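You operate a simulated robot arm through the tools that you are given. There is no shell and no other tool. Be economical: measure what you need, move in short steps, check, and stop when the job is done.

The job below is to be done with a simulated robot arm. You get a single attempt, and the scene is never put back.

Task
Put the cream mug on the upper shelf of the long counter. Then switch the extractor fan switch on. Then take the brown pad and put it on the long counter. Then put the glass vase on the white coaster. Then take the small lined glass and put it in the grey bowl. Then put the blue egg cup on the top of the ironing board. Then take the lemon half and put it in the orange bowl. Keep to this order. Set down upright: cream mug, glass vase.

The check looks at the end state, three seconds after you hand in, the way a careful person would. Anything else that was tipped, shoved, dropped, spilled or broken makes it a failure.

Robot
A 6-joint arm with a two-finger gripper on a trunk, on a base that drives. Base frame: it is fixed to the floor where the robot stands at the start and does not move with it; the origin is under the middle of the robot, x ahead of it, y to its left, z up; the surface under the hand at the start is at about z = 900. Lengths are in mm, angles in rad, forces in N, time in s.
With the tool pointing down near the work surface it reaches from about 200 to 580 mm from the robot's upright axis, wherever it stands. Its first joint turns from -2.897 to 2.897 rad. Places, roughly: blue egg cup (6x6x5 cm) [-3800, -2800, 600]; brown pad (10x7x6 cm) [-2600, -2900, 900]; cream mug (12x8x10 cm) [500, 0, 900]; extractor fan switch [200, -3200, 800]; glass vase (7x7x13 cm) [-3200, -3000, 1000]; grey bowl (15x15x7 cm) [400, -2800, 500]; lemon half (6x6x4 cm) [-4200, -2900, 600]; long counter [-3400, -600, 900]; orange bowl (15x15x7 cm) [-3300, -600, 500]; small lined glass (6x6x9 cm) [-3300, -2800, 600]; top of the ironing board [-3900, -1000, 900]; upper shelf of the long counter [-3400, -600, 500]; white coaster (9x9x1 cm) [-3100, -2900, 900]. Payload 2.45 kg.
Tool frame: the origin (TCP) lies between the finger pads and is the grasp point; the fingertips stand 26 mm ahead of it; z points along the fingers, y is the line along which they close. The gripper opens to 96 mm. The gripper's body begins 69 mm behind the TCP.
Orientation is told as [roll, pitch, yaw] about the base's x, y, z axes, in that order, counted from this pose: with the fingers straight down and closing along the base's y, the tool's x points along the base's -x, its y along +y and its z along -z.

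Tools
- The arm moves only by the tool jog_arm. Its argument "commands" is one flat list of numbers, 6 for each row, row after row: the shift along the tool's x, y, z in units of 20 mm (1.0 is 20 mm), then the turn, a rotation vector about the tool's x, y, z in units of 6 degrees (1.0 is 6 degrees). In form: [dx, dy, dz, ax, ay, az, dx, dy, dz, ax, ay, az, ...]. A call has 1 to 20 rows; each row shifts and turns the commanded pose from where the row before left it, along the tool's axes as they then stand. "hand" is the closure in counts, from 0 (fully open) to 255 (shut), set as the call begins (left out, the last holds). A call with a number of a shift or a turn outside -1 to 1 is refused whole. Rows are played at 5 a second. More than 50 mm and 0.15 rad between two rows, or a gripper value outside its range, and nothing of the call is played. A pose out of reach is approached as far as the arm can. The call stops where the force on the tool passes 40 N (or 10 N more than at its start, if that is more) or the arm is blocked; 0.2 s more then pass. The fingers move at their own pace and stop on an object; they squeeze with about 35 N. The grip force told is the motor's: it shows also when the fingers shut on nothing. Time passes only in rows, and 0.2 s behind the last, so rows that do not move let the fingers close. The reply holds the time, the measured pose of the TCP, the force on the tool along the base axes, the opening and the grip force, in the units named above and with some noise, with the torque about the TCP (base axes, N m) and any sound that the robot's microphone picked up.
- Cameras (640 x 400 px; columns grow to the right, rows downward): "scene" is now at [24.4, 118.8, 1139.3]; the picture's right is [-0.43, -0.90, 0.00], its down [-0.33, 0.15, -0.93] and it looks along [0.84, -0.40, -0.36] (base axes); focal length 293 px, centre (320, 200). "wrist" rides on the gripper at [82, 3, -98] in the tool frame; the picture's right is [-0.04, 1.00, 0.00], its down [-0.73, -0.03, -0.68] and it looks along [-0.68, -0.03, 0.73] (tool axes); focal length 256 px, centre (320, 200). There is no depth. A picture from a camera that has moved, and an enlarged one, comes with that camera's place and axes in the base frame and with its lens.
- camera(camera): a new picture of that camera. The clock stands still meanwhile.
- lift_body(by): slides the trunk up (or, below 0, down) by that many mm; the arm and the scene camera ride with it, the base frame stays. It gives what a move gives, with no picture.
- roll_base(legs): drives the robot by 1 to 6 legs, each [ahead, turn to the left] in mm and rad, along the robot's own axes; the way and the turn of a leg run together, so that a leg with both is an arc; at most 1500 mm and 3.142 rad a leg. The arm and the cameras ride along, it lands a little off, and it stops where it bumps. It gives what a move gives.
- aim_head(pan, tilt): turns the head with the scene camera to pan (to the left, within 2.705 rad either way) and tilt (down, from -0.506 to 1.204), counted from straight ahead of the robot. It gives what a move gives.
- zoom(camera, box): a new picture of the part [left, top, right, bottom] of that camera's present view, enlarged. The clock stands still meanwhile.
- sign_off(): hands the job in; it is judged then, once.

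Work in short steps. Places have to be worked out from the pictures, the camera data and where the tool is seen: move nearer, look again, correct. Check each grasp and each placing, and mend what went wrong. You have 196 turns and 182 pictures in all, those below and enlarged ones among them. Open the gripper and draw the arm clear of the work before you hand the job in, unless the task says otherwise; then end with one line.

The tools are called after "Emit:" by a JSON object that holds its "fn" and its "kwargs". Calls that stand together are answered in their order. jog_arm: Moves the arm, as the interface text tells. Its arguments: {"type":"object","properties":{"commands":{"type":"array"},"hand":{"type":"number"}},"required":["commands"]} The other tools are called the same way: lift_body (by) slides the trunk up or down; roll_base (legs) drives the base; aim_head (pan, tilt) turns the head that bears the scene camera; camera (camera) takes a picture; zoom (camera, box) takes an enlarged picture of a part of a camera's view; sign_off () hands the job in.

At the start:

```text
clock: 0.0
tool_pos: [364.6, 52.4, 1000.3]
ee_rot: [-0.001, -0.001, -0.001]
ft_force: [1.0, -0.3, -0.2]
moment: [-0.03, 0.01, -0.01]
gripper_width: 96.2
finger_force: 0.1
trunk travel left (down, up): [-150.0, 0.0]
robot x, y, heading: [-2.3, 0.3, -0.003]
head pan, tilt: [-0.44, 0.37]
```

scene: 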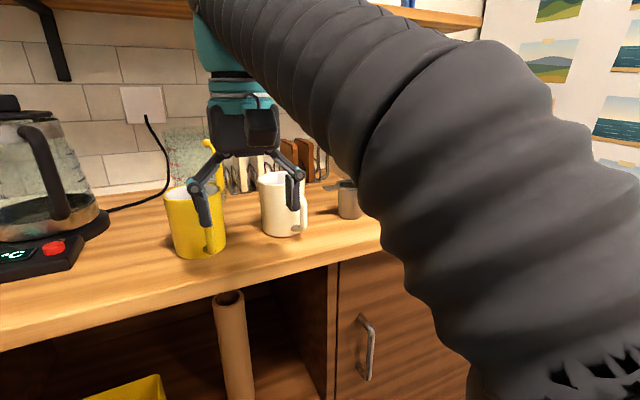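
wrist: 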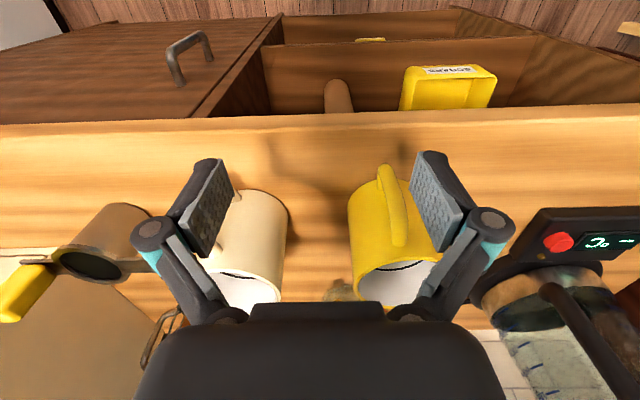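

Both mugs are in view; I'll look more closely before planning the grasp.

Emit:
{"fn": "zoom", "kwargs": {"camera": "scene", "box": [140, 120, 380, 270]}}

Emit:
{"fn": "zoom", "kwargs": {"camera": "wrist", "box": [140, 130, 500, 355]}}

```text
2.67 times, centred on (260, 195) of scene
camera zoom: at [24.4, 118.8, 1139.3], right [-0.43, -0.9, 0.0], down [-0.33, 0.15, -0.93], along [0.84, -0.4, -0.36], focal length 782 px, centre (480, 213)
```

zoom: 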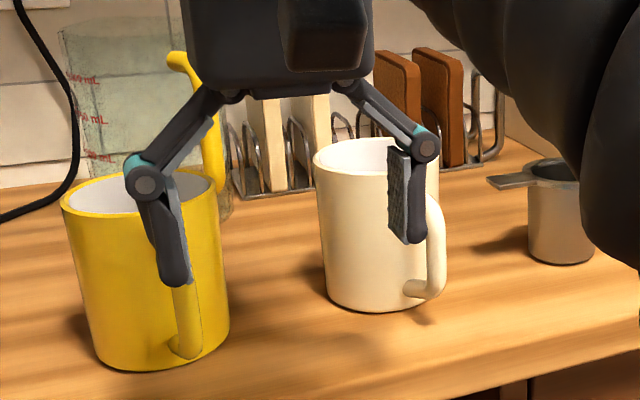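

```text
1.78 times, centred on (320, 242) of wrist
camera zoom: at [283.3, 55.5, 1097.2], right [0.04, 1.0, 0.0], down [0.73, -0.03, 0.68], along [0.68, -0.03, -0.73], focal length 455 px, centre (320, 124)
```

zoom: 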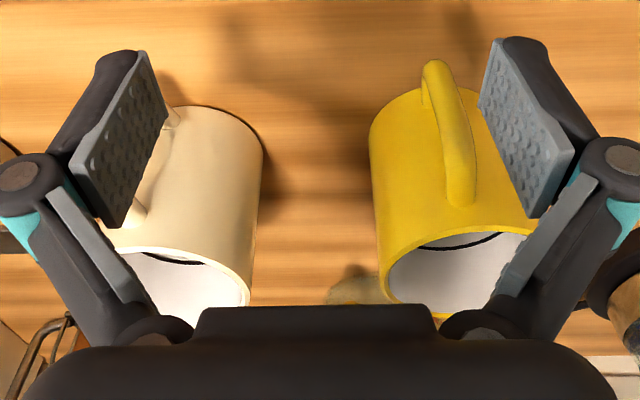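

The cream mug's axis is about (475, -25), with the handle pointing towards me. I'll rise 40 mm, tilt the tool about 45° forward and shift to y≈-25, then look again.

Emit:
{"fn": "jog_arm", "kwargs": {"commands": [0, 0, -1, 0, 0, 0, 0, 0, -1, 0, 0, 0, 0, -0.48, 0, 0, -0.94, 0, 0, -0.48, 0, 0, -0.94, 0, 0, -0.48, 0, 0, -0.94, 0, 0, -0.48, 0, 0, -0.94, 0, 0, -0.48, 0, 0, -0.94, 0, 0, -0.48, 0, 0, -0.94, 0, 0, -0.48, 0, 0, -0.94, 0, 0, -0.48, 0, 0, -0.94, 0], "hand": 0}}

Emit:
{"fn": "camera", "kwargs": {"camera": "wrist"}}

Emit:
{"fn": "camera", "kwargs": {"camera": "scene"}}

```text
clock: 2.2
tool_pos: [363.9, -24.9, 1009.2]
ee_rot: [0.0, -0.788, -0.001]
ft_force: [0.2, 1.1, -0.4]
moment: [0.03, 0.02, -0.04]
gripper_width: 96.0
finger_force: 0.1
out of reach, approached as far as the arm can: row 1, 2
trunk travel left (down, up): [-150.0, 0.0]
robot x, y, heading: [-1.0, -0.1, -0.0]
head pan, tilt: [-0.44, 0.37]
```

```text
177 pictures are left
camera wrist: at [237.7, -22.0, 1020.1], right [0.03, 1.0, 0.03], down [0.04, -0.03, 1.0], along [1.0, -0.03, -0.04], focal length 256 px, centre (320, 200)
```

wrist: 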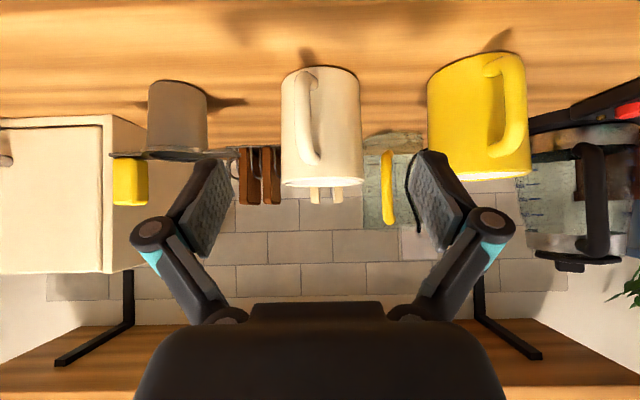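

```text
176 pictures are left
camera scene: at [24.5, 118.8, 1139.4], right [-0.43, -0.9, 0.0], down [-0.33, 0.15, -0.93], along [0.84, -0.4, -0.36], focal length 293 px, centre (320, 200)
```

scene: 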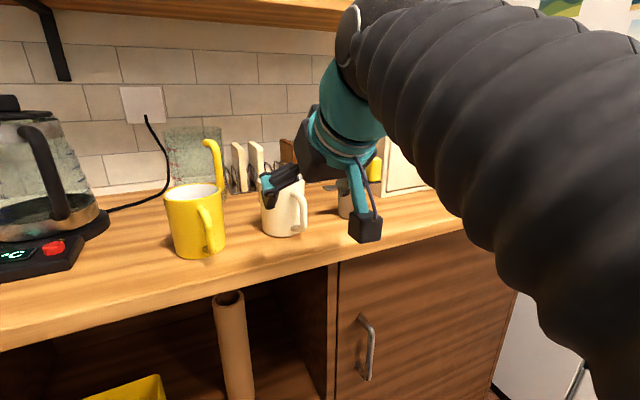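

The mug axis is near (490, -26), and it is 100 mm tall. I'll go forward level first, then in along the tool axis so the fingers straddle the body.

Emit:
{"fn": "jog_arm", "kwargs": {"commands": [-0.66, 0, 0.75, 0, 0, 0, -0.66, 0, 0.75, 0, 0, 0, -0.66, 0, 0.75, 0, 0, 0, -0.66, 0, 0.75, 0, 0, 0]}}

Emit:
{"fn": "camera", "kwargs": {"camera": "wrist"}}

Emit:
{"fn": "camera", "kwargs": {"camera": "scene"}}

```text
clock: 3.2
tool_pos: [445.4, -24.7, 1003.7]
ee_rot: [0.0, -0.786, 0.0]
ft_force: [0.2, 0.1, -0.2]
moment: [0.01, -0.02, 0.0]
gripper_width: 96.0
finger_force: 0.0
trunk travel left (down, up): [-150.0, 0.0]
robot x, y, heading: [0.3, 2.4, 0.001]
head pan, tilt: [-0.44, 0.37]
```

```text
175 pictures are left
camera wrist: at [317.8, -21.3, 1015.2], right [0.03, 1.0, 0.03], down [0.04, -0.03, 1.0], along [1.0, -0.03, -0.04], focal length 256 px, centre (320, 200)
```

wrist: 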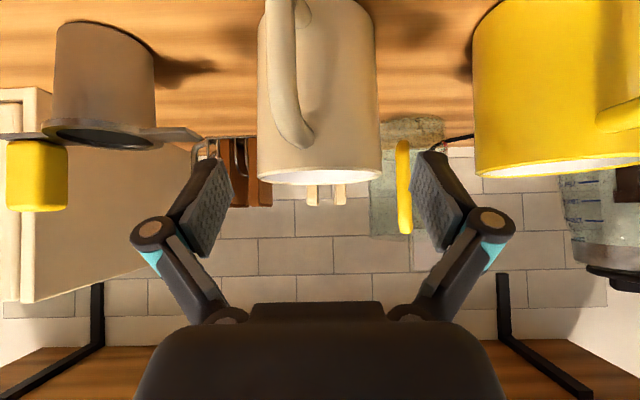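

```text
174 pictures are left
camera scene: at [24.1, 118.8, 1139.3], right [-0.43, -0.9, 0.0], down [-0.33, 0.15, -0.93], along [0.84, -0.4, -0.36], focal length 293 px, centre (320, 200)
```

scene: 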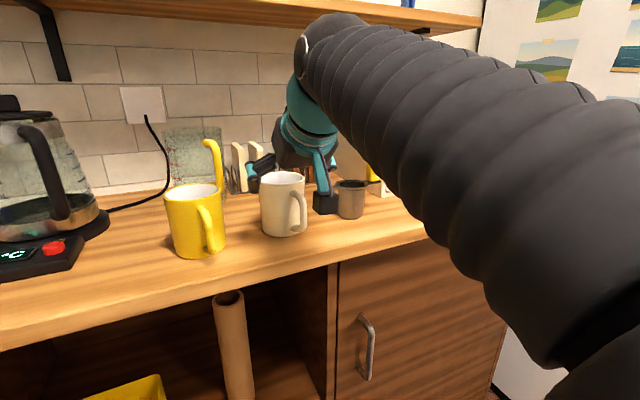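

The fingers straddle the mug, whose axis is near (486, -25). I'll advance 58 mm along the tool axis.

Emit:
{"fn": "jog_arm", "kwargs": {"commands": [0, 0, 0.73, 0, 0, 0, 0, 0, 0.73, 0, 0, 0, 0, 0, 0.73, 0, 0, 0, 0, 0, 0.73, 0, 0, 0]}}

Emit:
{"fn": "camera", "kwargs": {"camera": "wrist"}}

Emit:
{"fn": "zoom", "kwargs": {"camera": "scene", "box": [180, 120, 420, 270]}}

```text
clock: 4.2
tool_pos: [485.8, -23.8, 963.1]
ee_rot: [0.0, -0.788, -0.001]
ft_force: [-0.7, 0.8, 0.1]
moment: [-0.02, 0.05, -0.01]
gripper_width: 96.0
finger_force: 0.0
trunk travel left (down, up): [-150.0, 0.0]
robot x, y, heading: [-1.1, -1.5, 0.002]
head pan, tilt: [-0.44, 0.37]
```

```text
173 pictures are left
camera wrist: at [359.1, -21.5, 974.0], right [0.03, 1.0, 0.03], down [0.04, -0.03, 1.0], along [1.0, -0.03, -0.04], focal length 256 px, centre (320, 200)
```

wrist: 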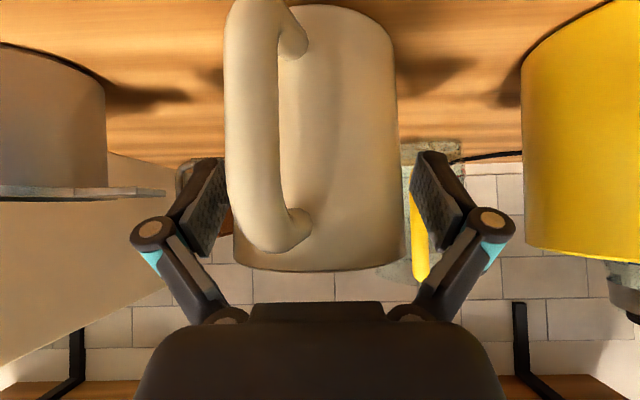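

```text
2.67 times, centred on (300, 195) of scene
camera zoom: at [24.3, 118.8, 1139.4], right [-0.43, -0.9, 0.0], down [-0.33, 0.15, -0.93], along [0.84, -0.4, -0.36], focal length 782 px, centre (373, 213)
```

zoom: 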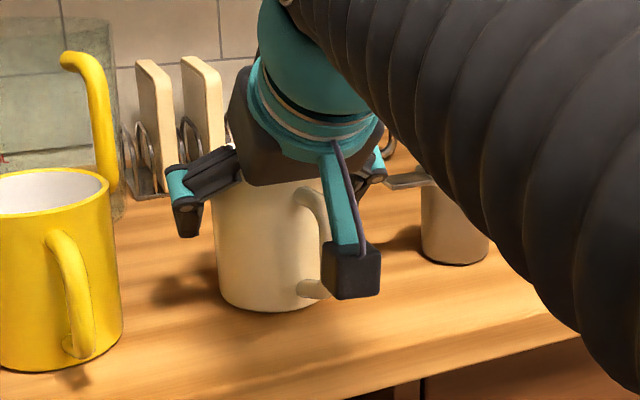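

The fingers are well placed, so I'll close.

Emit:
{"fn": "jog_arm", "kwargs": {"commands": [0, 0, 0, 0, 0, 0, 0, 0, 0, 0, 0, 0, 0, 0, 0, 0, 0, 0, 0, 0, 0, 0, 0, 0], "hand": 255}}

```text
clock: 5.2
tool_pos: [485.5, -26.2, 963.5]
ee_rot: [0.001, -0.789, 0.002]
ft_force: [2.2, -1.0, 5.9]
moment: [0.22, -0.15, -0.02]
gripper_width: 76.8
finger_force: 34.5
trunk travel left (down, up): [-150.0, 0.0]
robot x, y, heading: [-3.2, 1.8, -0.002]
head pan, tilt: [-0.44, 0.37]
```

Gripped at 76.8 mm. I'll lift straight up 45 mm.

Emit:
{"fn": "jog_arm", "kwargs": {"commands": [-0.7, 0, -0.7, 0, 0, 0, -0.7, 0, -0.7, 0, 0, 0, 0, 0, -1, 0, 0, 0, 0, 0, -1, 0, 0, 0]}}

Emit:
{"fn": "camera", "kwargs": {"camera": "scene"}}

Emit:
{"fn": "camera", "kwargs": {"camera": "wrist"}}

```text
clock: 6.2
tool_pos: [457.9, -24.8, 1029.7]
ee_rot: [-0.001, -0.788, 0.0]
ft_force: [0.4, 0.1, -2.7]
moment: [0.02, 0.05, 0.05]
gripper_width: 78.6
finger_force: 34.7
trunk travel left (down, up): [-150.0, 0.0]
robot x, y, heading: [4.0, 2.4, 0.001]
head pan, tilt: [-0.44, 0.37]
```

```text
171 pictures are left
camera scene: at [24.6, 118.8, 1139.3], right [-0.43, -0.9, 0.0], down [-0.33, 0.15, -0.93], along [0.84, -0.4, -0.36], focal length 293 px, centre (320, 200)
```

scene: 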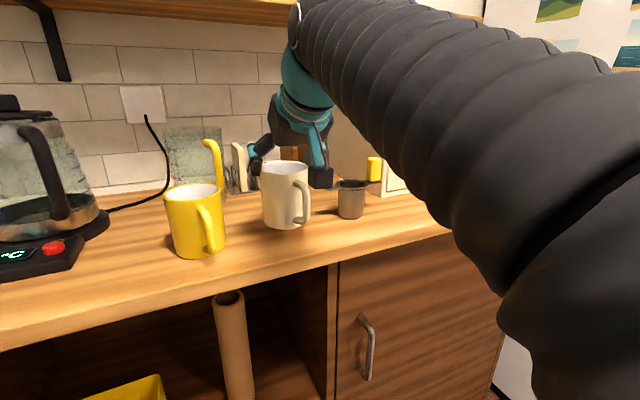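

```text
170 pictures are left
camera wrist: at [331.3, -21.2, 1041.5], right [0.03, 1.0, 0.03], down [0.04, -0.03, 1.0], along [1.0, -0.03, -0.04], focal length 256 px, centre (320, 200)
```

wrist: 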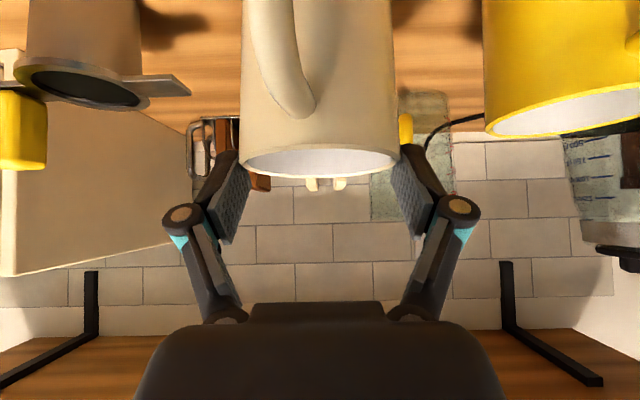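

The mug slipped in the grip: the rim now sits near z 1020, with only the fingertips holding it. I'll lower it back onto the counter gently and regrasp lower down.

Emit:
{"fn": "jog_arm", "kwargs": {"commands": [0.18, 0, 0.18, 0, 0, 0, 0.18, 0, 0.18, 0, 0, 0, 0.18, 0, 0.18, 0, 0, 0, 0, 0, 0, 0, 0, 0]}}

Emit:
{"fn": "camera", "kwargs": {"camera": "scene"}}

Emit:
{"fn": "camera", "kwargs": {"camera": "wrist"}}

```text
clock: 7.2
tool_pos: [457.8, -24.7, 1015.7]
ee_rot: [0.0, -0.786, 0.001]
ft_force: [0.7, 0.2, -2.8]
moment: [0.02, -0.04, 0.0]
gripper_width: 79.0
finger_force: 34.6
trunk travel left (down, up): [-150.0, 0.0]
robot x, y, heading: [-1.0, 1.6, -0.0]
head pan, tilt: [-0.44, 0.37]
```

```text
169 pictures are left
camera scene: at [24.5, 118.8, 1139.3], right [-0.43, -0.9, 0.0], down [-0.33, 0.15, -0.93], along [0.84, -0.4, -0.36], focal length 293 px, centre (320, 200)
```

scene: 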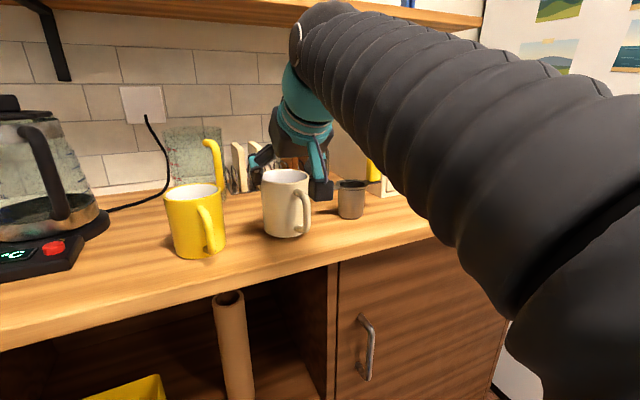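

```text
168 pictures are left
camera wrist: at [330.9, -21.5, 1026.5], right [0.03, 1.0, 0.03], down [0.04, -0.03, 1.0], along [1.0, -0.03, -0.04], focal length 256 px, centre (320, 200)
```

wrist: 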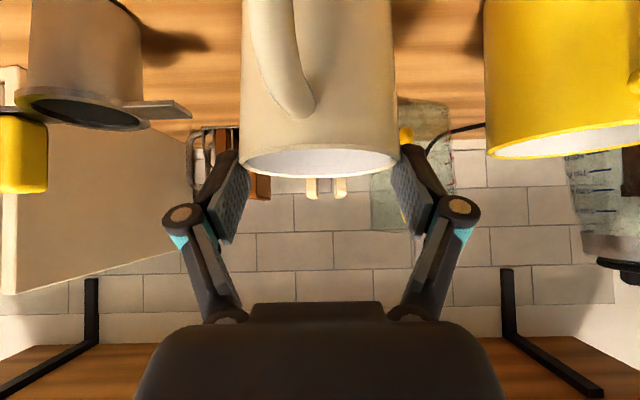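

The mug hangs steady about 5 mm above the counter. I'll lower it the rest in fine steps.

Emit:
{"fn": "jog_arm", "kwargs": {"commands": [0.1, 0, 0.1, 0, 0, 0, 0.1, 0, 0.1, 0, 0, 0, 0.1, 0, 0.1, 0, 0, 0, 0, 0, 0, 0, 0, 0]}}

```text
clock: 8.2
tool_pos: [458.0, -24.9, 1006.3]
ee_rot: [0.0, -0.787, 0.0]
ft_force: [-0.9, -0.3, -2.4]
moment: [0.02, 0.03, -0.02]
gripper_width: 78.7
finger_force: 34.9
trunk travel left (down, up): [-150.0, 0.0]
robot x, y, heading: [-2.6, 3.1, -0.006]
head pan, tilt: [-0.44, 0.37]
```

Emit:
{"fn": "jog_arm", "kwargs": {"commands": [0.08, 0, 0.08, 0, 0, 0, 0.08, 0, 0.08, 0, 0, 0, 0.08, 0, 0.08, 0, 0, 0, 0, 0, 0, 0, 0, 0]}}

Emit:
{"fn": "camera", "kwargs": {"camera": "wrist"}}

Emit:
{"fn": "zoom", "kwargs": {"camera": "scene", "box": [180, 120, 420, 270]}}

```text
clock: 9.2
tool_pos: [457.1, -23.6, 1001.3]
ee_rot: [0.0, -0.792, -0.002]
ft_force: [8.7, 3.9, 23.7]
moment: [0.13, -0.37, -0.02]
gripper_width: 79.4
finger_force: 34.9
trunk travel left (down, up): [-150.0, 0.0]
robot x, y, heading: [-1.7, -1.5, 0.004]
head pan, tilt: [-0.44, 0.37]
```

```text
167 pictures are left
camera wrist: at [330.5, -21.1, 1012.0], right [0.03, 1.0, 0.03], down [0.03, -0.03, 1.0], along [1.0, -0.03, -0.03], focal length 256 px, centre (320, 200)
```

wrist: 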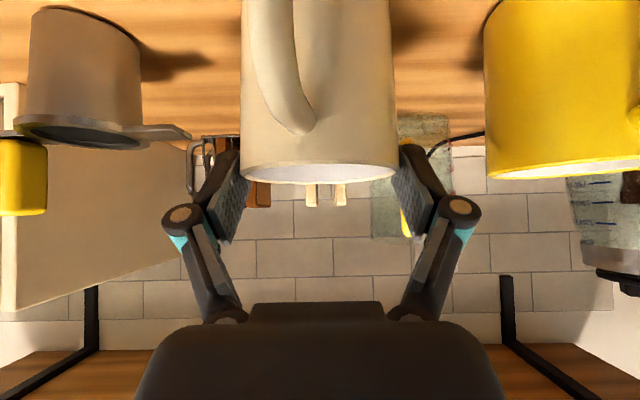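

```text
2.67 times, centred on (300, 195) of scene
camera zoom: at [24.2, 119.0, 1139.5], right [-0.43, -0.9, 0.0], down [-0.33, 0.15, -0.93], along [0.84, -0.4, -0.36], focal length 782 px, centre (373, 213)
```

zoom: 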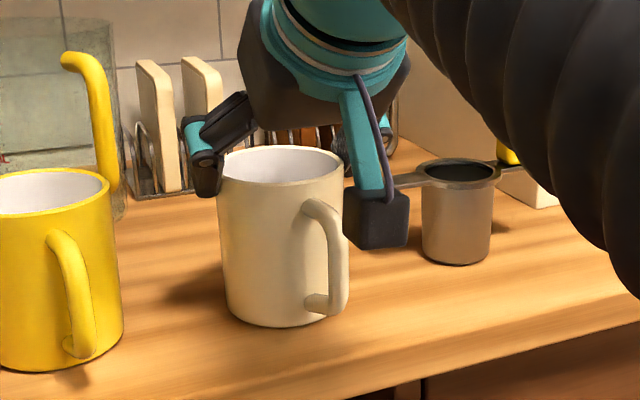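

It's resting on the counter. I'll open, go 22 mm lower and a little forward, then grip again.

Emit:
{"fn": "jog_arm", "kwargs": {"commands": [0, 0, 0, 0, 0, 0, 0, 0, 0, 0, 0, 0, 0.22, 0, 0.5, 0, 0, 0, 0.22, 0, 0.5, 0, 0, 0], "hand": 0}}

Emit:
{"fn": "jog_arm", "kwargs": {"commands": [0, 0, 0, 0, 0, 0, 0, 0, 0, 0, 0, 0, 0, 0, 0, 0, 0, 0, 0, 0, 0, 0, 0, 0], "hand": 255}}

Emit:
{"fn": "camera", "kwargs": {"camera": "wrist"}}

```text
clock: 10.2
tool_pos: [465.4, -25.8, 980.3]
ee_rot: [0.001, -0.788, 0.0]
ft_force: [-0.7, 0.2, -0.1]
moment: [0.0, 0.02, -0.01]
gripper_width: 95.7
finger_force: 0.1
trunk travel left (down, up): [-150.0, 0.0]
robot x, y, heading: [1.2, 2.0, 0.002]
head pan, tilt: [-0.44, 0.37]
```

```text
clock: 11.2
tool_pos: [463.8, -23.9, 981.2]
ee_rot: [-0.001, -0.79, 0.0]
ft_force: [0.2, 0.8, 6.5]
moment: [-0.14, -0.11, 0.01]
gripper_width: 77.8
finger_force: 35.0
trunk travel left (down, up): [-150.0, 0.0]
robot x, y, heading: [-1.0, -2.1, -0.001]
head pan, tilt: [-0.44, 0.37]
```

```text
165 pictures are left
camera wrist: at [338.4, -21.5, 991.5], right [0.03, 1.0, 0.03], down [0.04, -0.03, 1.0], along [1.0, -0.03, -0.04], focal length 256 px, centre (320, 200)
```

wrist: 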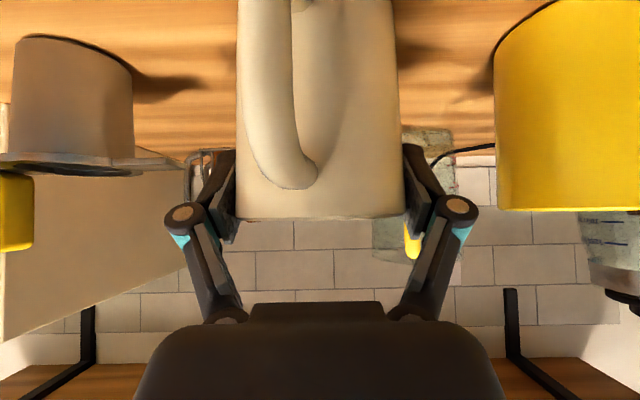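

Gripped about 20 mm below the rim. I'll lift slowly, 5 mm per row, and check for slip.

Emit:
{"fn": "jog_arm", "kwargs": {"commands": [-0.1, 0, -0.1, 0, 0, 0, -0.18, 0, -0.18, 0, 0, 0, -0.18, 0, -0.18, 0, 0, 0, -0.18, 0, -0.18, 0, 0, 0, -0.18, 0, -0.18, 0, 0, 0, -0.18, 0, -0.18, 0, 0, 0]}}

Emit:
{"fn": "camera", "kwargs": {"camera": "wrist"}}

```text
clock: 12.6
tool_pos: [466.7, -24.9, 1009.8]
ee_rot: [-0.001, -0.788, -0.001]
ft_force: [-0.1, 0.5, -2.9]
moment: [0.01, 0.0, 0.01]
gripper_width: 77.7
finger_force: 34.7
trunk travel left (down, up): [-150.0, 0.0]
robot x, y, heading: [-1.3, -2.3, -0.004]
head pan, tilt: [-0.44, 0.37]
```

```text
164 pictures are left
camera wrist: at [338.4, -21.6, 1019.2], right [0.03, 1.0, 0.03], down [0.04, -0.03, 1.0], along [1.0, -0.03, -0.04], focal length 256 px, centre (320, 200)
```

wrist: 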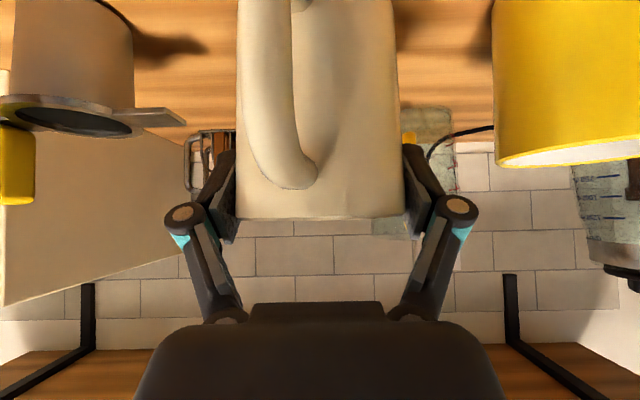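

No slip at slow speed. I'll lift another 15 mm, then back the base off the counter and look behind me.

Emit:
{"fn": "jog_arm", "kwargs": {"commands": [-0.18, 0, -0.18, 0, 0, 0, -0.18, 0, -0.18, 0, 0, 0, -0.18, 0, -0.18, 0, 0, 0, 0, 0, 0, 0, 0, 0]}}

Emit:
{"fn": "roll_base", "kwargs": {"legs": [[-500, 0]]}}

Emit:
{"fn": "aim_head", "kwargs": {"pan": 2.6, "tilt": 0.25}}

Emit:
{"fn": "camera", "kwargs": {"camera": "scene"}}

Emit:
{"fn": "camera", "kwargs": {"camera": "wrist"}}

```text
clock: 13.6
tool_pos: [464.9, -25.0, 1023.6]
ee_rot: [0.0, -0.786, 0.001]
ft_force: [-0.6, 0.0, -3.1]
moment: [-0.05, 0.01, 0.01]
gripper_width: 77.7
finger_force: 35.3
trunk travel left (down, up): [-150.0, 0.0]
robot x, y, heading: [-3.2, -0.4, 0.0]
head pan, tilt: [-0.44, 0.37]
```

```text
clock: 16.6
tool_pos: [-35.8, -25.5, 1024.8]
ee_rot: [-0.001, -0.788, 0.0]
ft_force: [-0.4, 0.4, -2.3]
moment: [0.02, -0.01, -0.02]
gripper_width: 77.9
finger_force: 35.2
trunk travel left (down, up): [-150.0, 0.0]
robot x, y, heading: [-500.4, -0.9, -0.001]
head pan, tilt: [-0.44, 0.37]
```

```text
clock: 19.2
tool_pos: [-36.9, -24.1, 1023.5]
ee_rot: [0.001, -0.787, 0.001]
ft_force: [0.0, -0.3, -2.2]
moment: [-0.01, -0.05, 0.01]
gripper_width: 77.7
finger_force: 35.1
trunk travel left (down, up): [-150.0, 0.0]
robot x, y, heading: [-501.6, 0.4, 0.001]
head pan, tilt: [2.601, 0.25]
```

```text
163 pictures are left
camera scene: at [-641.8, 206.3, 1150.6], right [0.52, 0.86, 0.0], down [0.21, -0.13, -0.97], along [-0.83, 0.5, -0.25], focal length 293 px, centre (320, 200)
```

scene: 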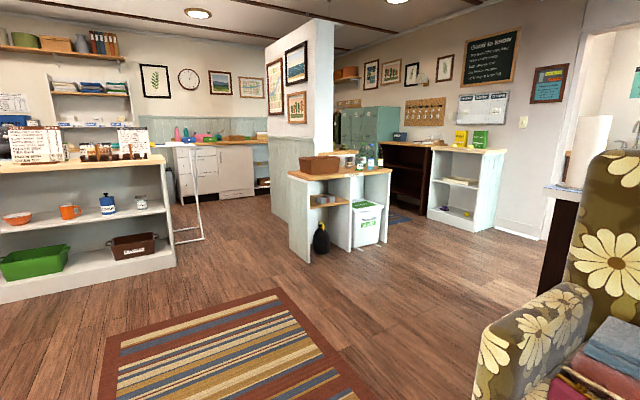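

```text
162 pictures are left
camera wrist: at [-163.5, -21.7, 1034.3], right [0.03, 1.0, 0.03], down [0.04, -0.03, 1.0], along [1.0, -0.03, -0.04], focal length 256 px, centre (320, 200)
```

wrist: 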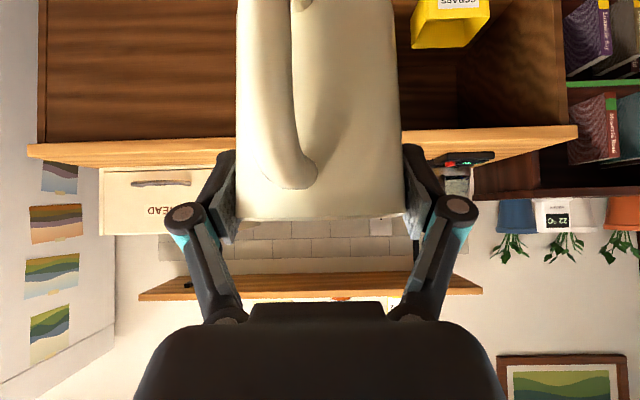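

The long counter's open front faces +x, at about x = -3150, with the orange bowl on its upper shelf. I'll look at the rest of the room from the other side.

Emit:
{"fn": "aim_head", "kwargs": {"pan": -2.7, "tilt": 0.25}}

Emit:
{"fn": "camera", "kwargs": {"camera": "scene"}}

Emit:
{"fn": "aim_head", "kwargs": {"pan": -1.6, "tilt": 0.25}}

Emit:
{"fn": "camera", "kwargs": {"camera": "scene"}}

```text
clock: 23.3
tool_pos: [-36.1, -25.2, 1023.3]
ee_rot: [0.0, -0.787, -0.001]
ft_force: [0.6, -0.1, -2.5]
moment: [-0.02, 0.0, -0.04]
gripper_width: 77.5
finger_force: 34.7
trunk travel left (down, up): [-150.0, 0.0]
robot x, y, heading: [-502.5, 0.9, 0.001]
head pan, tilt: [-2.7, 0.25]
```

```text
161 pictures are left
camera scene: at [-646.1, 118.3, 1150.6], right [-0.43, 0.9, 0.0], down [0.22, 0.11, -0.97], along [-0.88, -0.41, -0.25], focal length 293 px, centre (320, 200)
```

scene: 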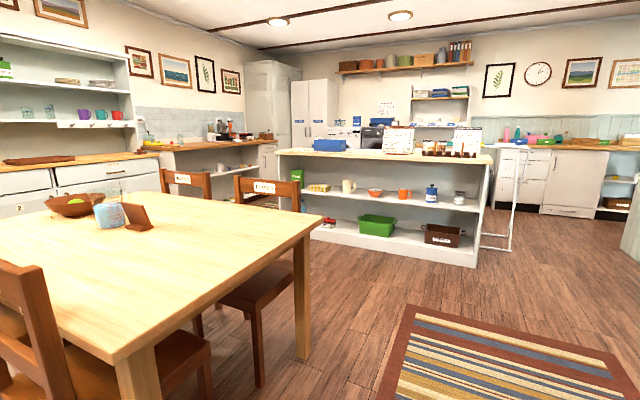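

```text
clock: 24.6
tool_pos: [-36.7, -25.6, 1023.7]
ee_rot: [0.0, -0.786, -0.002]
ft_force: [0.3, 0.5, -3.2]
moment: [0.01, -0.03, 0.02]
gripper_width: 77.6
finger_force: 34.9
trunk travel left (down, up): [-150.0, 0.0]
robot x, y, heading: [-499.4, -1.8, -0.005]
head pan, tilt: [-1.6, 0.25]
```

```text
160 pictures are left
camera scene: at [-564.5, 64.9, 1150.6], right [-1.0, 0.03, 0.0], down [0.01, 0.25, -0.97], along [-0.03, -0.97, -0.25], focal length 293 px, centre (320, 200)
```

scene: 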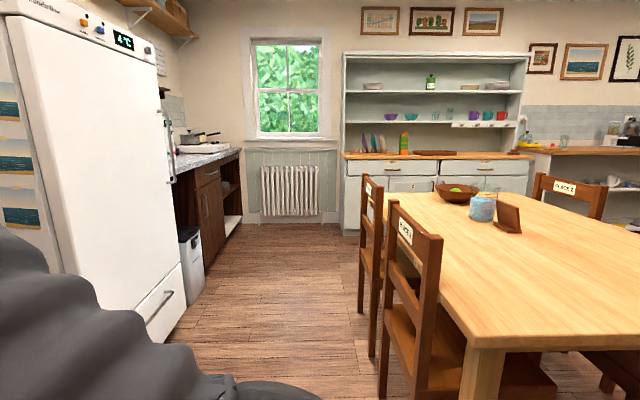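

The layout is clear: the table is at x -1880..-890 and y -1600..-400, and the long counter front is near x -3050 over y -1420..330. I'll turn around and drive along y≈0 towards the counter.

Emit:
{"fn": "roll_base", "kwargs": {"legs": [[0, 3.14], [1400, 0]]}}

Emit:
{"fn": "aim_head", "kwargs": {"pan": 0.35, "tilt": 0.35}}

Emit:
{"fn": "camera", "kwargs": {"camera": "scene"}}

Emit:
{"fn": "camera", "kwargs": {"camera": "wrist"}}

```text
clock: 38.9
tool_pos: [-2345.9, -20.6, 1024.0]
ee_rot: [0.001, -0.786, -3.117]
ft_force: [0.4, 0.0, -2.4]
moment: [0.0, 0.0, 0.01]
gripper_width: 77.9
finger_force: 35.0
trunk travel left (down, up): [-150.0, 0.0]
robot x, y, heading: [-1879.6, -32.2, -3.116]
head pan, tilt: [-1.6, 0.25]
```

```text
clock: 40.8
tool_pos: [-2345.6, -18.7, 1024.3]
ee_rot: [0.001, -0.788, -3.118]
ft_force: [0.4, 0.4, -4.3]
moment: [-0.03, -0.01, -0.01]
gripper_width: 78.1
finger_force: 34.8
trunk travel left (down, up): [-150.0, 0.0]
robot x, y, heading: [-1878.0, -32.2, -3.124]
head pan, tilt: [0.351, 0.351]
```

```text
159 pictures are left
camera scene: at [-1901.9, -222.0, 1141.2], right [-0.37, 0.93, 0.0], down [0.32, 0.13, -0.94], along [-0.87, -0.34, -0.34], focal length 293 px, centre (320, 200)
```

scene: 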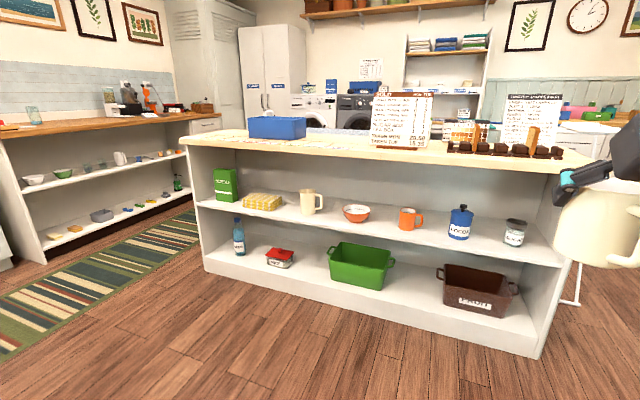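

```text
158 pictures are left
camera wrist: at [-2217.9, -19.2, 1034.3], right [0.0, -1.0, 0.03], down [-0.04, 0.03, 1.0], along [-1.0, 0.0, -0.04], focal length 256 px, centre (320, 200)
```

wrist: 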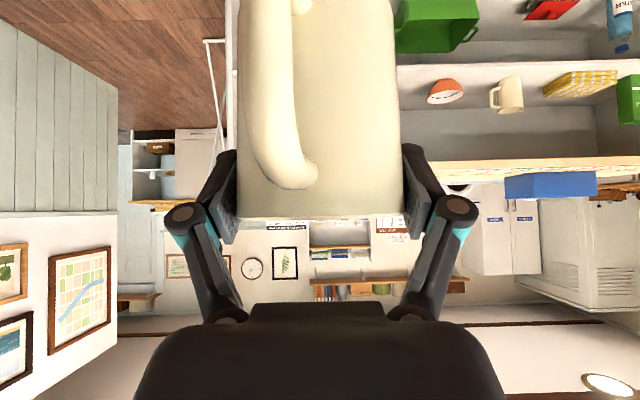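

The upper shelf has a clear gap between the blue jar (y≈-56) and the clear jar (y≈175), so I'll use y≈60. I'll drive to about 130 mm short of the counter edge, lined up on that gap, then lower the trunk.

Emit:
{"fn": "roll_base", "kwargs": {"legs": [[0, -0.118], [560, 0], [0, 0.1]]}}

Emit:
{"fn": "lift_body", "kwargs": {"by": -150}}

Emit:
{"fn": "aim_head", "kwargs": {"pan": 0.0, "tilt": 0.4}}

Emit:
{"fn": "camera", "kwargs": {"camera": "scene"}}

Emit:
{"fn": "camera", "kwargs": {"camera": "wrist"}}

```text
clock: 45.1
tool_pos: [-2901.0, 38.7, 1023.6]
ee_rot: [0.001, -0.789, -3.133]
ft_force: [0.3, -0.6, -2.3]
moment: [0.02, 0.01, -0.03]
gripper_width: 77.7
finger_force: 35.2
trunk travel left (down, up): [-150.0, 0.0]
robot x, y, heading: [-2434.2, 17.3, -3.134]
head pan, tilt: [0.351, 0.351]
```

```text
clock: 46.9
tool_pos: [-2900.3, 39.1, 873.0]
ee_rot: [0.0, -0.789, -3.133]
ft_force: [-0.6, 0.8, -1.8]
moment: [-0.05, 0.01, 0.02]
gripper_width: 77.8
finger_force: 35.0
trunk travel left (down, up): [0.0, 150.0]
robot x, y, heading: [-2434.5, 16.5, -3.127]
head pan, tilt: [0.351, 0.351]
```

```text
clock: 47.7
tool_pos: [-2900.4, 39.2, 873.2]
ee_rot: [-0.001, -0.788, -3.132]
ft_force: [0.0, -0.2, -3.3]
moment: [-0.03, 0.03, -0.02]
gripper_width: 77.8
finger_force: 35.1
trunk travel left (down, up): [0.0, 150.0]
robot x, y, heading: [-2434.8, 18.0, -3.129]
head pan, tilt: [0.0, 0.4]
```

```text
157 pictures are left
camera scene: at [-2466.1, -138.7, 986.6], right [-0.01, 1.0, 0.0], down [0.39, 0.0, -0.92], along [-0.92, -0.01, -0.39], focal length 293 px, centre (320, 200)
```

scene: 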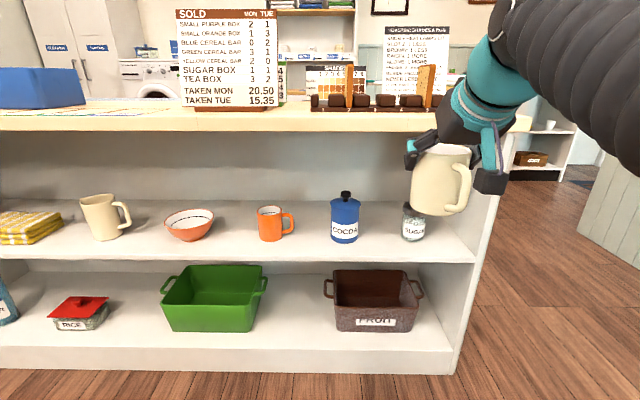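

```text
156 pictures are left
camera wrist: at [-2773.5, 37.0, 884.3], right [-0.02, -1.0, 0.03], down [-0.04, 0.03, 1.0], along [-1.0, 0.02, -0.04], focal length 256 px, centre (320, 200)
```

wrist: 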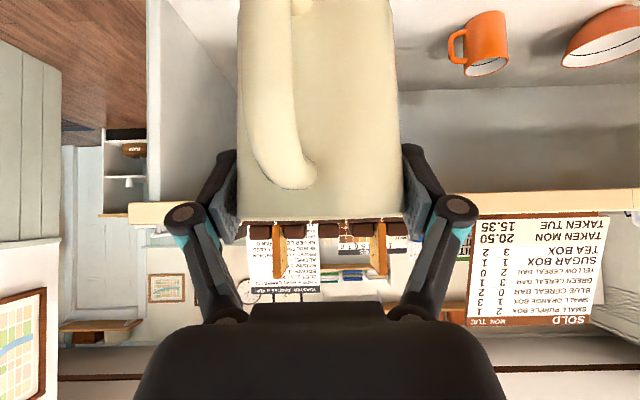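

The shelf top is at z≈490 with its front edge at x≈-3199; the gap centre is y≈47, and my TCP is already at y 39. I'll lower the arm straight down in front of the shelf.

Emit:
{"fn": "jog_arm", "kwargs": {"commands": [0.18, 0, 0.18, 0, 0, 0, 0.36, 0, 0.36, 0, 0, 0, 0.36, 0, 0.36, 0, 0, 0, 0.36, 0, 0.36, 0, 0, 0, 0.36, 0, 0.36, 0, 0, 0, 0.36, 0, 0.36, 0, 0, 0, 0.36, 0, 0.36, 0, 0, 0, 0.36, 0, 0.36, 0, 0, 0, 0.36, 0, 0.36, 0, 0, 0, 0.36, 0, 0.36, 0, 0, 0, 0.36, 0, 0.36, 0, 0, 0, 0.36, 0, 0.36, 0, 0, 0, 0.36, 0, 0.36, 0, 0, 0, 0.36, 0, 0.36, 0, 0, 0, 0.36, 0, 0.36, 0, 0, 0, 0.18, 0, 0.18, 0, 0, 0]}}

Emit:
{"fn": "camera", "kwargs": {"camera": "scene"}}

```text
clock: 51.1
tool_pos: [-2901.5, 39.0, 720.9]
ee_rot: [0.001, -0.786, -3.133]
ft_force: [0.1, 0.8, -2.9]
moment: [0.0, 0.0, 0.03]
gripper_width: 77.9
finger_force: 35.3
trunk travel left (down, up): [0.0, 150.0]
robot x, y, heading: [-2437.4, 18.6, -3.135]
head pan, tilt: [0.0, 0.4]
```

```text
155 pictures are left
camera scene: at [-2466.1, -138.6, 986.6], right [-0.01, 1.0, 0.0], down [0.39, 0.0, -0.92], along [-0.92, -0.01, -0.39], focal length 293 px, centre (320, 200)
```

scene: 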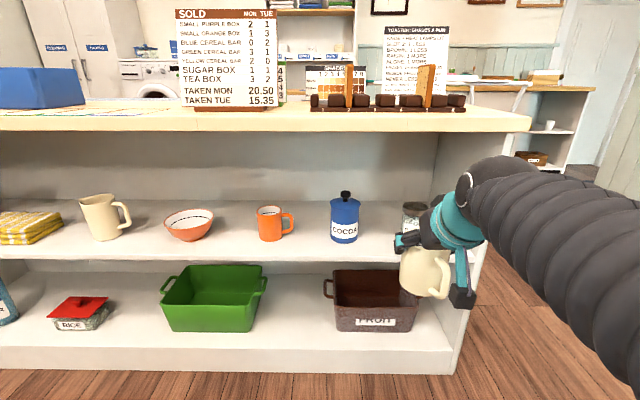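

Good. Another 115 mm down.

Emit:
{"fn": "jog_arm", "kwargs": {"commands": [0.18, 0, 0.18, 0, 0, 0, 0.36, 0, 0.36, 0, 0, 0, 0.36, 0, 0.36, 0, 0, 0, 0.36, 0, 0.36, 0, 0, 0, 0.36, 0, 0.36, 0, 0, 0, 0.36, 0, 0.36, 0, 0, 0, 0.36, 0, 0.36, 0, 0, 0, 0.36, 0, 0.36, 0, 0, 0, 0.36, 0, 0.36, 0, 0, 0, 0.36, 0, 0.36, 0, 0, 0, 0.36, 0, 0.36, 0, 0, 0, 0.36, 0, 0.36, 0, 0, 0, 0.1, 0, 0.1, 0, 0, 0]}}

Emit:
{"fn": "camera", "kwargs": {"camera": "scene"}}

Emit:
{"fn": "camera", "kwargs": {"camera": "wrist"}}

```text
clock: 53.9
tool_pos: [-2901.0, 39.0, 600.4]
ee_rot: [-0.001, -0.786, -3.13]
ft_force: [0.8, -0.2, -2.4]
moment: [0.03, -0.01, -0.01]
gripper_width: 77.7
finger_force: 34.9
trunk travel left (down, up): [0.0, 150.0]
robot x, y, heading: [-2433.8, 20.2, -3.129]
head pan, tilt: [0.0, 0.4]
```

```text
154 pictures are left
camera scene: at [-2466.1, -138.6, 986.6], right [-0.01, 1.0, 0.0], down [0.39, 0.0, -0.92], along [-0.92, -0.01, -0.39], focal length 293 px, centre (320, 200)
```

scene: 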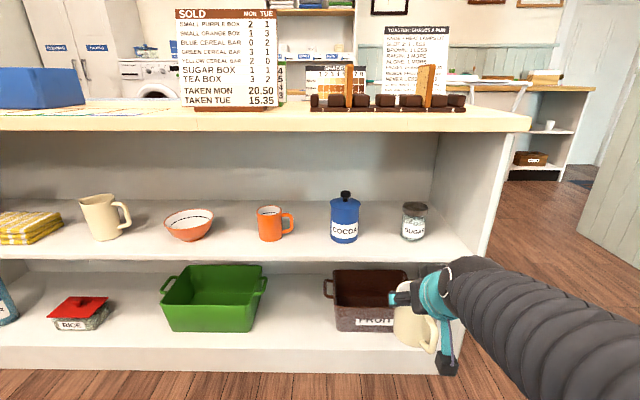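

```text
153 pictures are left
camera wrist: at [-2773.6, 37.1, 611.5], right [-0.02, -1.0, 0.03], down [-0.04, 0.03, 1.0], along [-1.0, 0.02, -0.04], focal length 256 px, centre (320, 200)
```

wrist: 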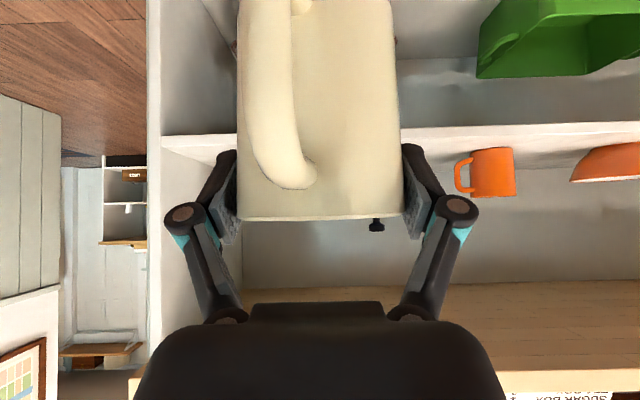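

The arm is at z 600 with the mug bottom at about 519, clear of the shelf at about 488. I'll shift 12 mm to +y and drive in 250 mm.

Emit:
{"fn": "jog_arm", "kwargs": {"commands": [0, -0.3, 0, 0, 0, 0, 0, -0.3, 0, 0, 0, 0]}}

Emit:
{"fn": "roll_base", "kwargs": {"legs": [[250, 0]]}}

Emit:
{"fn": "camera", "kwargs": {"camera": "scene"}}

Emit:
{"fn": "camera", "kwargs": {"camera": "wrist"}}

```text
clock: 54.5
tool_pos: [-2901.1, 50.8, 601.5]
ee_rot: [-0.001, -0.787, -3.13]
ft_force: [-0.2, 0.1, -3.0]
moment: [0.04, -0.01, 0.04]
gripper_width: 77.9
finger_force: 35.2
trunk travel left (down, up): [0.0, 150.0]
robot x, y, heading: [-2437.5, 17.6, -3.129]
head pan, tilt: [0.0, 0.4]
```

```text
clock: 56.3
tool_pos: [-3152.4, 48.3, 601.2]
ee_rot: [0.0, -0.788, -3.131]
ft_force: [-0.5, 0.9, -1.2]
moment: [-0.01, 0.0, 0.02]
gripper_width: 78.0
finger_force: 34.8
trunk travel left (down, up): [0.0, 150.0]
robot x, y, heading: [-2687.5, 18.6, -3.132]
head pan, tilt: [0.0, 0.4]
```

```text
152 pictures are left
camera scene: at [-2718.1, -141.4, 986.6], right [-0.01, 1.0, 0.0], down [0.39, 0.0, -0.92], along [-0.92, -0.01, -0.39], focal length 293 px, centre (320, 200)
```

scene: 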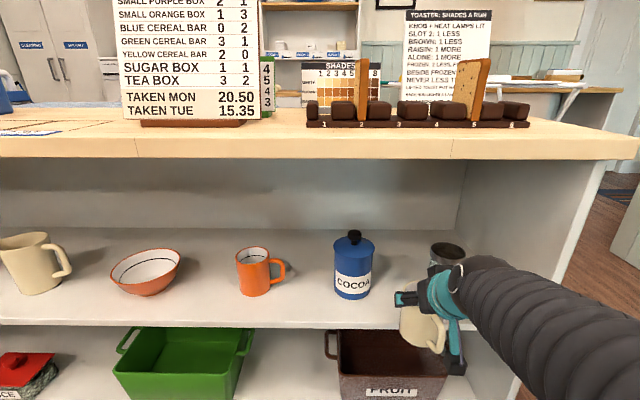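

```text
151 pictures are left
camera wrist: at [-3025.9, 46.0, 612.0], right [-0.02, -1.0, 0.03], down [-0.04, 0.03, 1.0], along [-1.0, 0.02, -0.04], focal length 256 px, centre (320, 200)
```

wrist: 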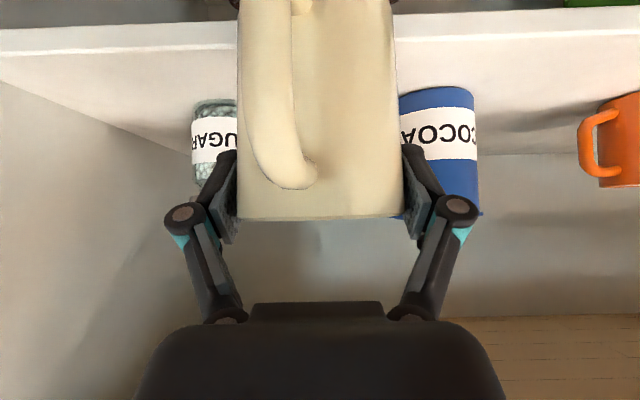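

Centred between the jars. I'll drive 100 mm more.

Emit:
{"fn": "roll_base", "kwargs": {"legs": [[100, 0]]}}

Emit:
{"fn": "camera", "kwargs": {"camera": "wrist"}}

Emit:
{"fn": "camera", "kwargs": {"camera": "scene"}}

```text
clock: 57.5
tool_pos: [-3254.9, 46.8, 601.1]
ee_rot: [0.001, -0.787, -3.132]
ft_force: [-0.3, -0.2, -2.8]
moment: [-0.02, 0.01, 0.0]
gripper_width: 77.8
finger_force: 35.0
trunk travel left (down, up): [0.0, 150.0]
robot x, y, heading: [-2788.1, 15.1, -3.13]
head pan, tilt: [0.0, 0.4]
```

```text
150 pictures are left
camera wrist: at [-3126.8, 45.1, 612.0], right [-0.02, -1.0, 0.03], down [-0.04, 0.03, 1.0], along [-1.0, 0.02, -0.04], focal length 256 px, centre (320, 200)
```

wrist: 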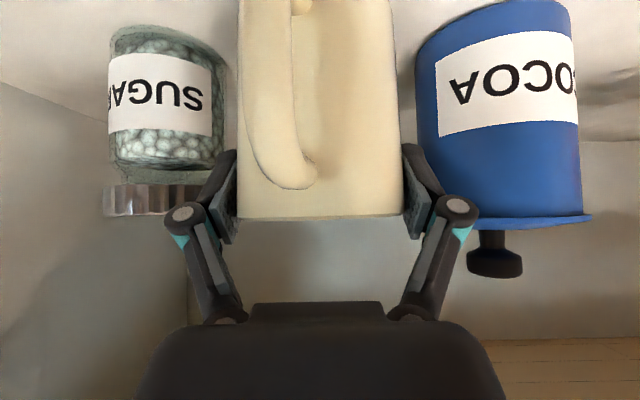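

```text
149 pictures are left
camera scene: at [-2819.2, -142.4, 986.6], right [-0.01, 1.0, 0.0], down [0.39, 0.0, -0.92], along [-0.92, -0.01, -0.39], focal length 293 px, centre (320, 200)
```

scene: 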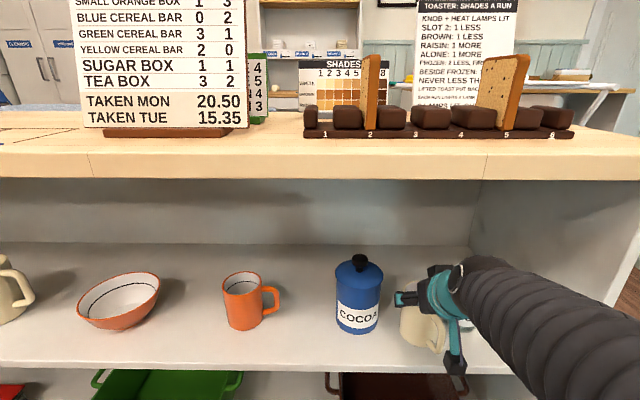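

Room on both sides. I'll shift 4 mm away from the cocoa jar and lower gently.

Emit:
{"fn": "jog_arm", "kwargs": {"commands": [0.0, -0.2, 0, 0, 0, 0, 0.18, 0, 0.18, 0, 0, 0, 0.18, 0, 0.18, 0, 0, 0, 0.18, 0, 0.18, 0, 0, 0, 0.18, 0, 0.18, 0, 0, 0, 0.08, 0, 0.08, 0, 0, 0]}}

```text
clock: 58.9
tool_pos: [-3255.2, 51.2, 582.2]
ee_rot: [0.0, -0.793, -3.13]
ft_force: [4.6, -0.5, 15.6]
moment: [-0.42, -0.6, 0.04]
gripper_width: 77.8
finger_force: 34.8
trunk travel left (down, up): [0.0, 150.0]
robot x, y, heading: [-2787.8, 14.1, -3.134]
head pan, tilt: [0.0, 0.4]
```

Contact at z 582. I'll look before releasing.

Emit:
{"fn": "camera", "kwargs": {"camera": "wrist"}}

Emit:
{"fn": "zoom", "kwargs": {"camera": "scene", "box": [320, 220, 560, 370]}}

```text
148 pictures are left
camera wrist: at [-3126.9, 49.1, 591.1], right [-0.02, -1.0, 0.03], down [-0.03, 0.03, 1.0], along [-1.0, 0.02, -0.03], focal length 256 px, centre (320, 200)
```

wrist: 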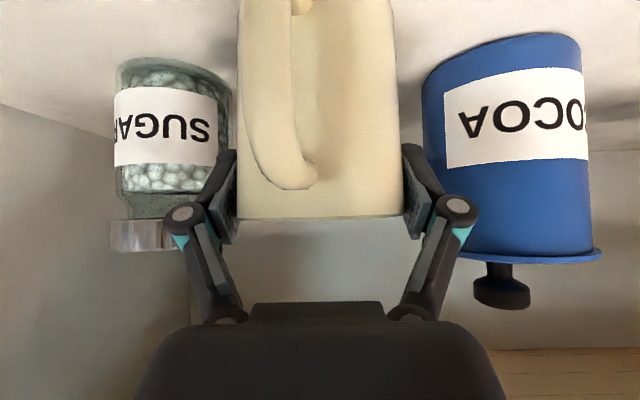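

```text
2.67 times, centred on (440, 295) of scene
camera zoom: at [-2818.5, -142.5, 987.0], right [-0.01, 1.0, 0.0], down [0.39, 0.0, -0.92], along [-0.92, -0.01, -0.39], focal length 782 px, centre (0, -53)
```

zoom: 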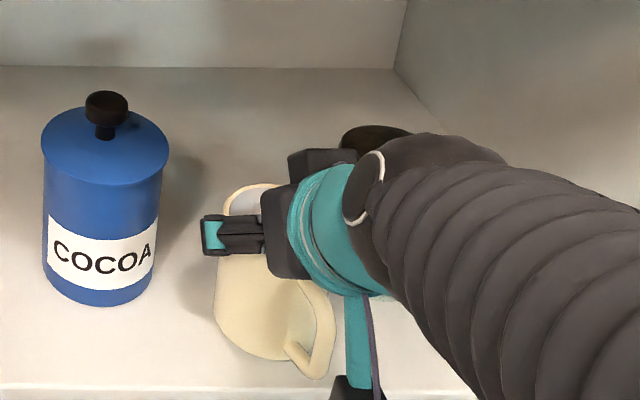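

The mug stands on the shelf. I'll open, then back out along the tool axis.

Emit:
{"fn": "jog_arm", "kwargs": {"commands": [-0.05, 0, -0.05, 0, 0, 0, 0, 0, 0, 0, 0, 0, 0, 0, 0, 0, 0, 0], "hand": 0}}

Emit:
{"fn": "camera", "kwargs": {"camera": "wrist"}}

```text
clock: 59.7
tool_pos: [-3254.6, 50.6, 579.9]
ee_rot: [-0.001, -0.787, -3.131]
ft_force: [-0.6, -0.2, 0.9]
moment: [0.03, -0.01, -0.01]
gripper_width: 96.1
finger_force: 0.0
trunk travel left (down, up): [0.0, 150.0]
robot x, y, heading: [-2791.7, 13.7, -3.133]
head pan, tilt: [0.0, 0.4]
```

```text
146 pictures are left
camera wrist: at [-3126.7, 49.2, 590.6], right [-0.02, -1.0, 0.03], down [-0.04, 0.03, 1.0], along [-1.0, 0.02, -0.04], focal length 256 px, centre (320, 200)
```

wrist: 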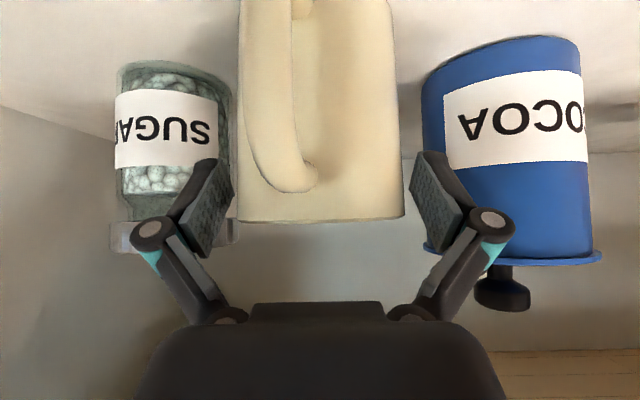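

I'll retract along the tool axis, drive back, and check the mug.

Emit:
{"fn": "jog_arm", "kwargs": {"commands": [0, 0, -0.5, 0, 0, 0, 0, 0, -1, 0, 0, 0, 0, 0, -1, 0, 0, 0, 0, 0, -1, 0, 0, 0, 0, 0, -0.5, 0, 0, 0]}}

Emit:
{"fn": "roll_base", "kwargs": {"legs": [[-400, 0]]}}

Emit:
{"fn": "camera", "kwargs": {"camera": "scene"}}

```text
clock: 60.9
tool_pos: [-3198.0, 52.2, 637.5]
ee_rot: [0.0, -0.786, -3.132]
ft_force: [0.4, 0.4, -0.1]
moment: [0.01, 0.01, -0.01]
gripper_width: 95.8
finger_force: 0.0
trunk travel left (down, up): [0.0, 150.0]
robot x, y, heading: [-2786.3, 15.3, -3.129]
head pan, tilt: [0.0, 0.4]
```

```text
clock: 63.3
tool_pos: [-2799.8, 56.4, 637.6]
ee_rot: [0.001, -0.788, -3.131]
ft_force: [0.3, -0.3, -0.2]
moment: [0.03, 0.03, 0.01]
gripper_width: 96.1
finger_force: 0.0
trunk travel left (down, up): [0.0, 150.0]
robot x, y, heading: [-2389.6, 17.9, -3.131]
head pan, tilt: [0.0, 0.4]
```

```text
145 pictures are left
camera scene: at [-2421.1, -138.1, 986.6], right [-0.01, 1.0, 0.0], down [0.39, 0.0, -0.92], along [-0.92, -0.01, -0.39], focal length 293 px, centre (320, 200)
```

scene: 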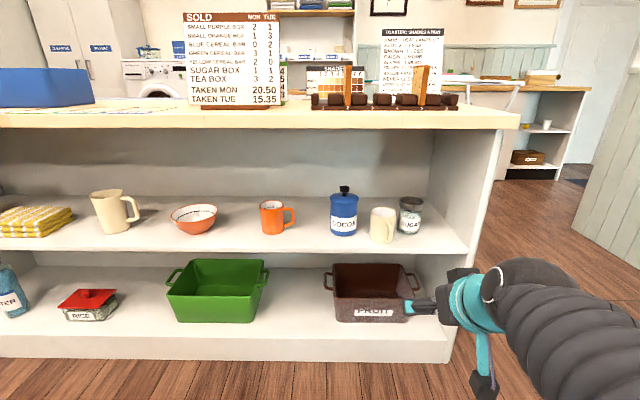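

The mug is upright on the shelf. Next is the fan switch: I'll raise the trunk, reverse to x≈-290, turn to face -y and drive down the aisle.

Emit:
{"fn": "lift_body", "kwargs": {"by": 150}}

Emit:
{"fn": "roll_base", "kwargs": {"legs": [[-1050, 0], [-1050, 0], [0, 1.56]]}}

Emit:
{"fn": "aim_head", "kwargs": {"pan": 0.2, "tilt": 0.2}}

Emit:
{"fn": "camera", "kwargs": {"camera": "scene"}}

```text
clock: 65.1
tool_pos: [-2800.0, 56.6, 786.5]
ee_rot: [0.001, -0.787, -3.133]
ft_force: [-0.7, -1.0, -0.4]
moment: [-0.02, -0.05, 0.02]
gripper_width: 96.4
finger_force: 0.0
trunk travel left (down, up): [-150.0, 0.0]
robot x, y, heading: [-2395.2, 18.3, -3.13]
head pan, tilt: [0.0, 0.4]
```

```text
clock: 79.3
tool_pos: [-340.0, -378.8, 787.6]
ee_rot: [0.0, -0.786, -1.573]
ft_force: [-0.2, -0.3, -0.9]
moment: [0.02, -0.02, -0.01]
gripper_width: 95.9
finger_force: 0.1
trunk travel left (down, up): [-150.0, 0.0]
robot x, y, heading: [-299.0, 36.0, -1.573]
head pan, tilt: [0.0, 0.4]
```

```text
clock: 80.0
tool_pos: [-338.5, -379.0, 786.3]
ee_rot: [-0.001, -0.787, -1.572]
ft_force: [-0.8, -0.1, 0.3]
moment: [0.02, 0.02, 0.01]
gripper_width: 96.0
finger_force: 0.1
trunk travel left (down, up): [-150.0, 0.0]
robot x, y, heading: [-295.8, 28.6, -1.577]
head pan, tilt: [0.201, 0.201]
```

```text
144 pictures are left
camera scene: at [-120.4, -0.2, 1155.1], right [-0.98, -0.2, 0.0], down [-0.04, 0.2, -0.98], along [0.19, -0.96, -0.2], focal length 293 px, centre (320, 200)
```

scene: 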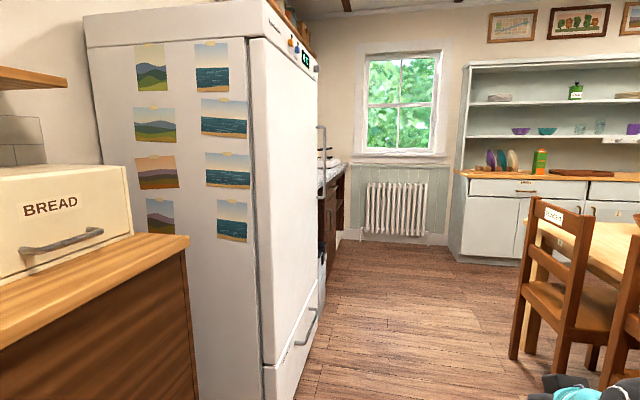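

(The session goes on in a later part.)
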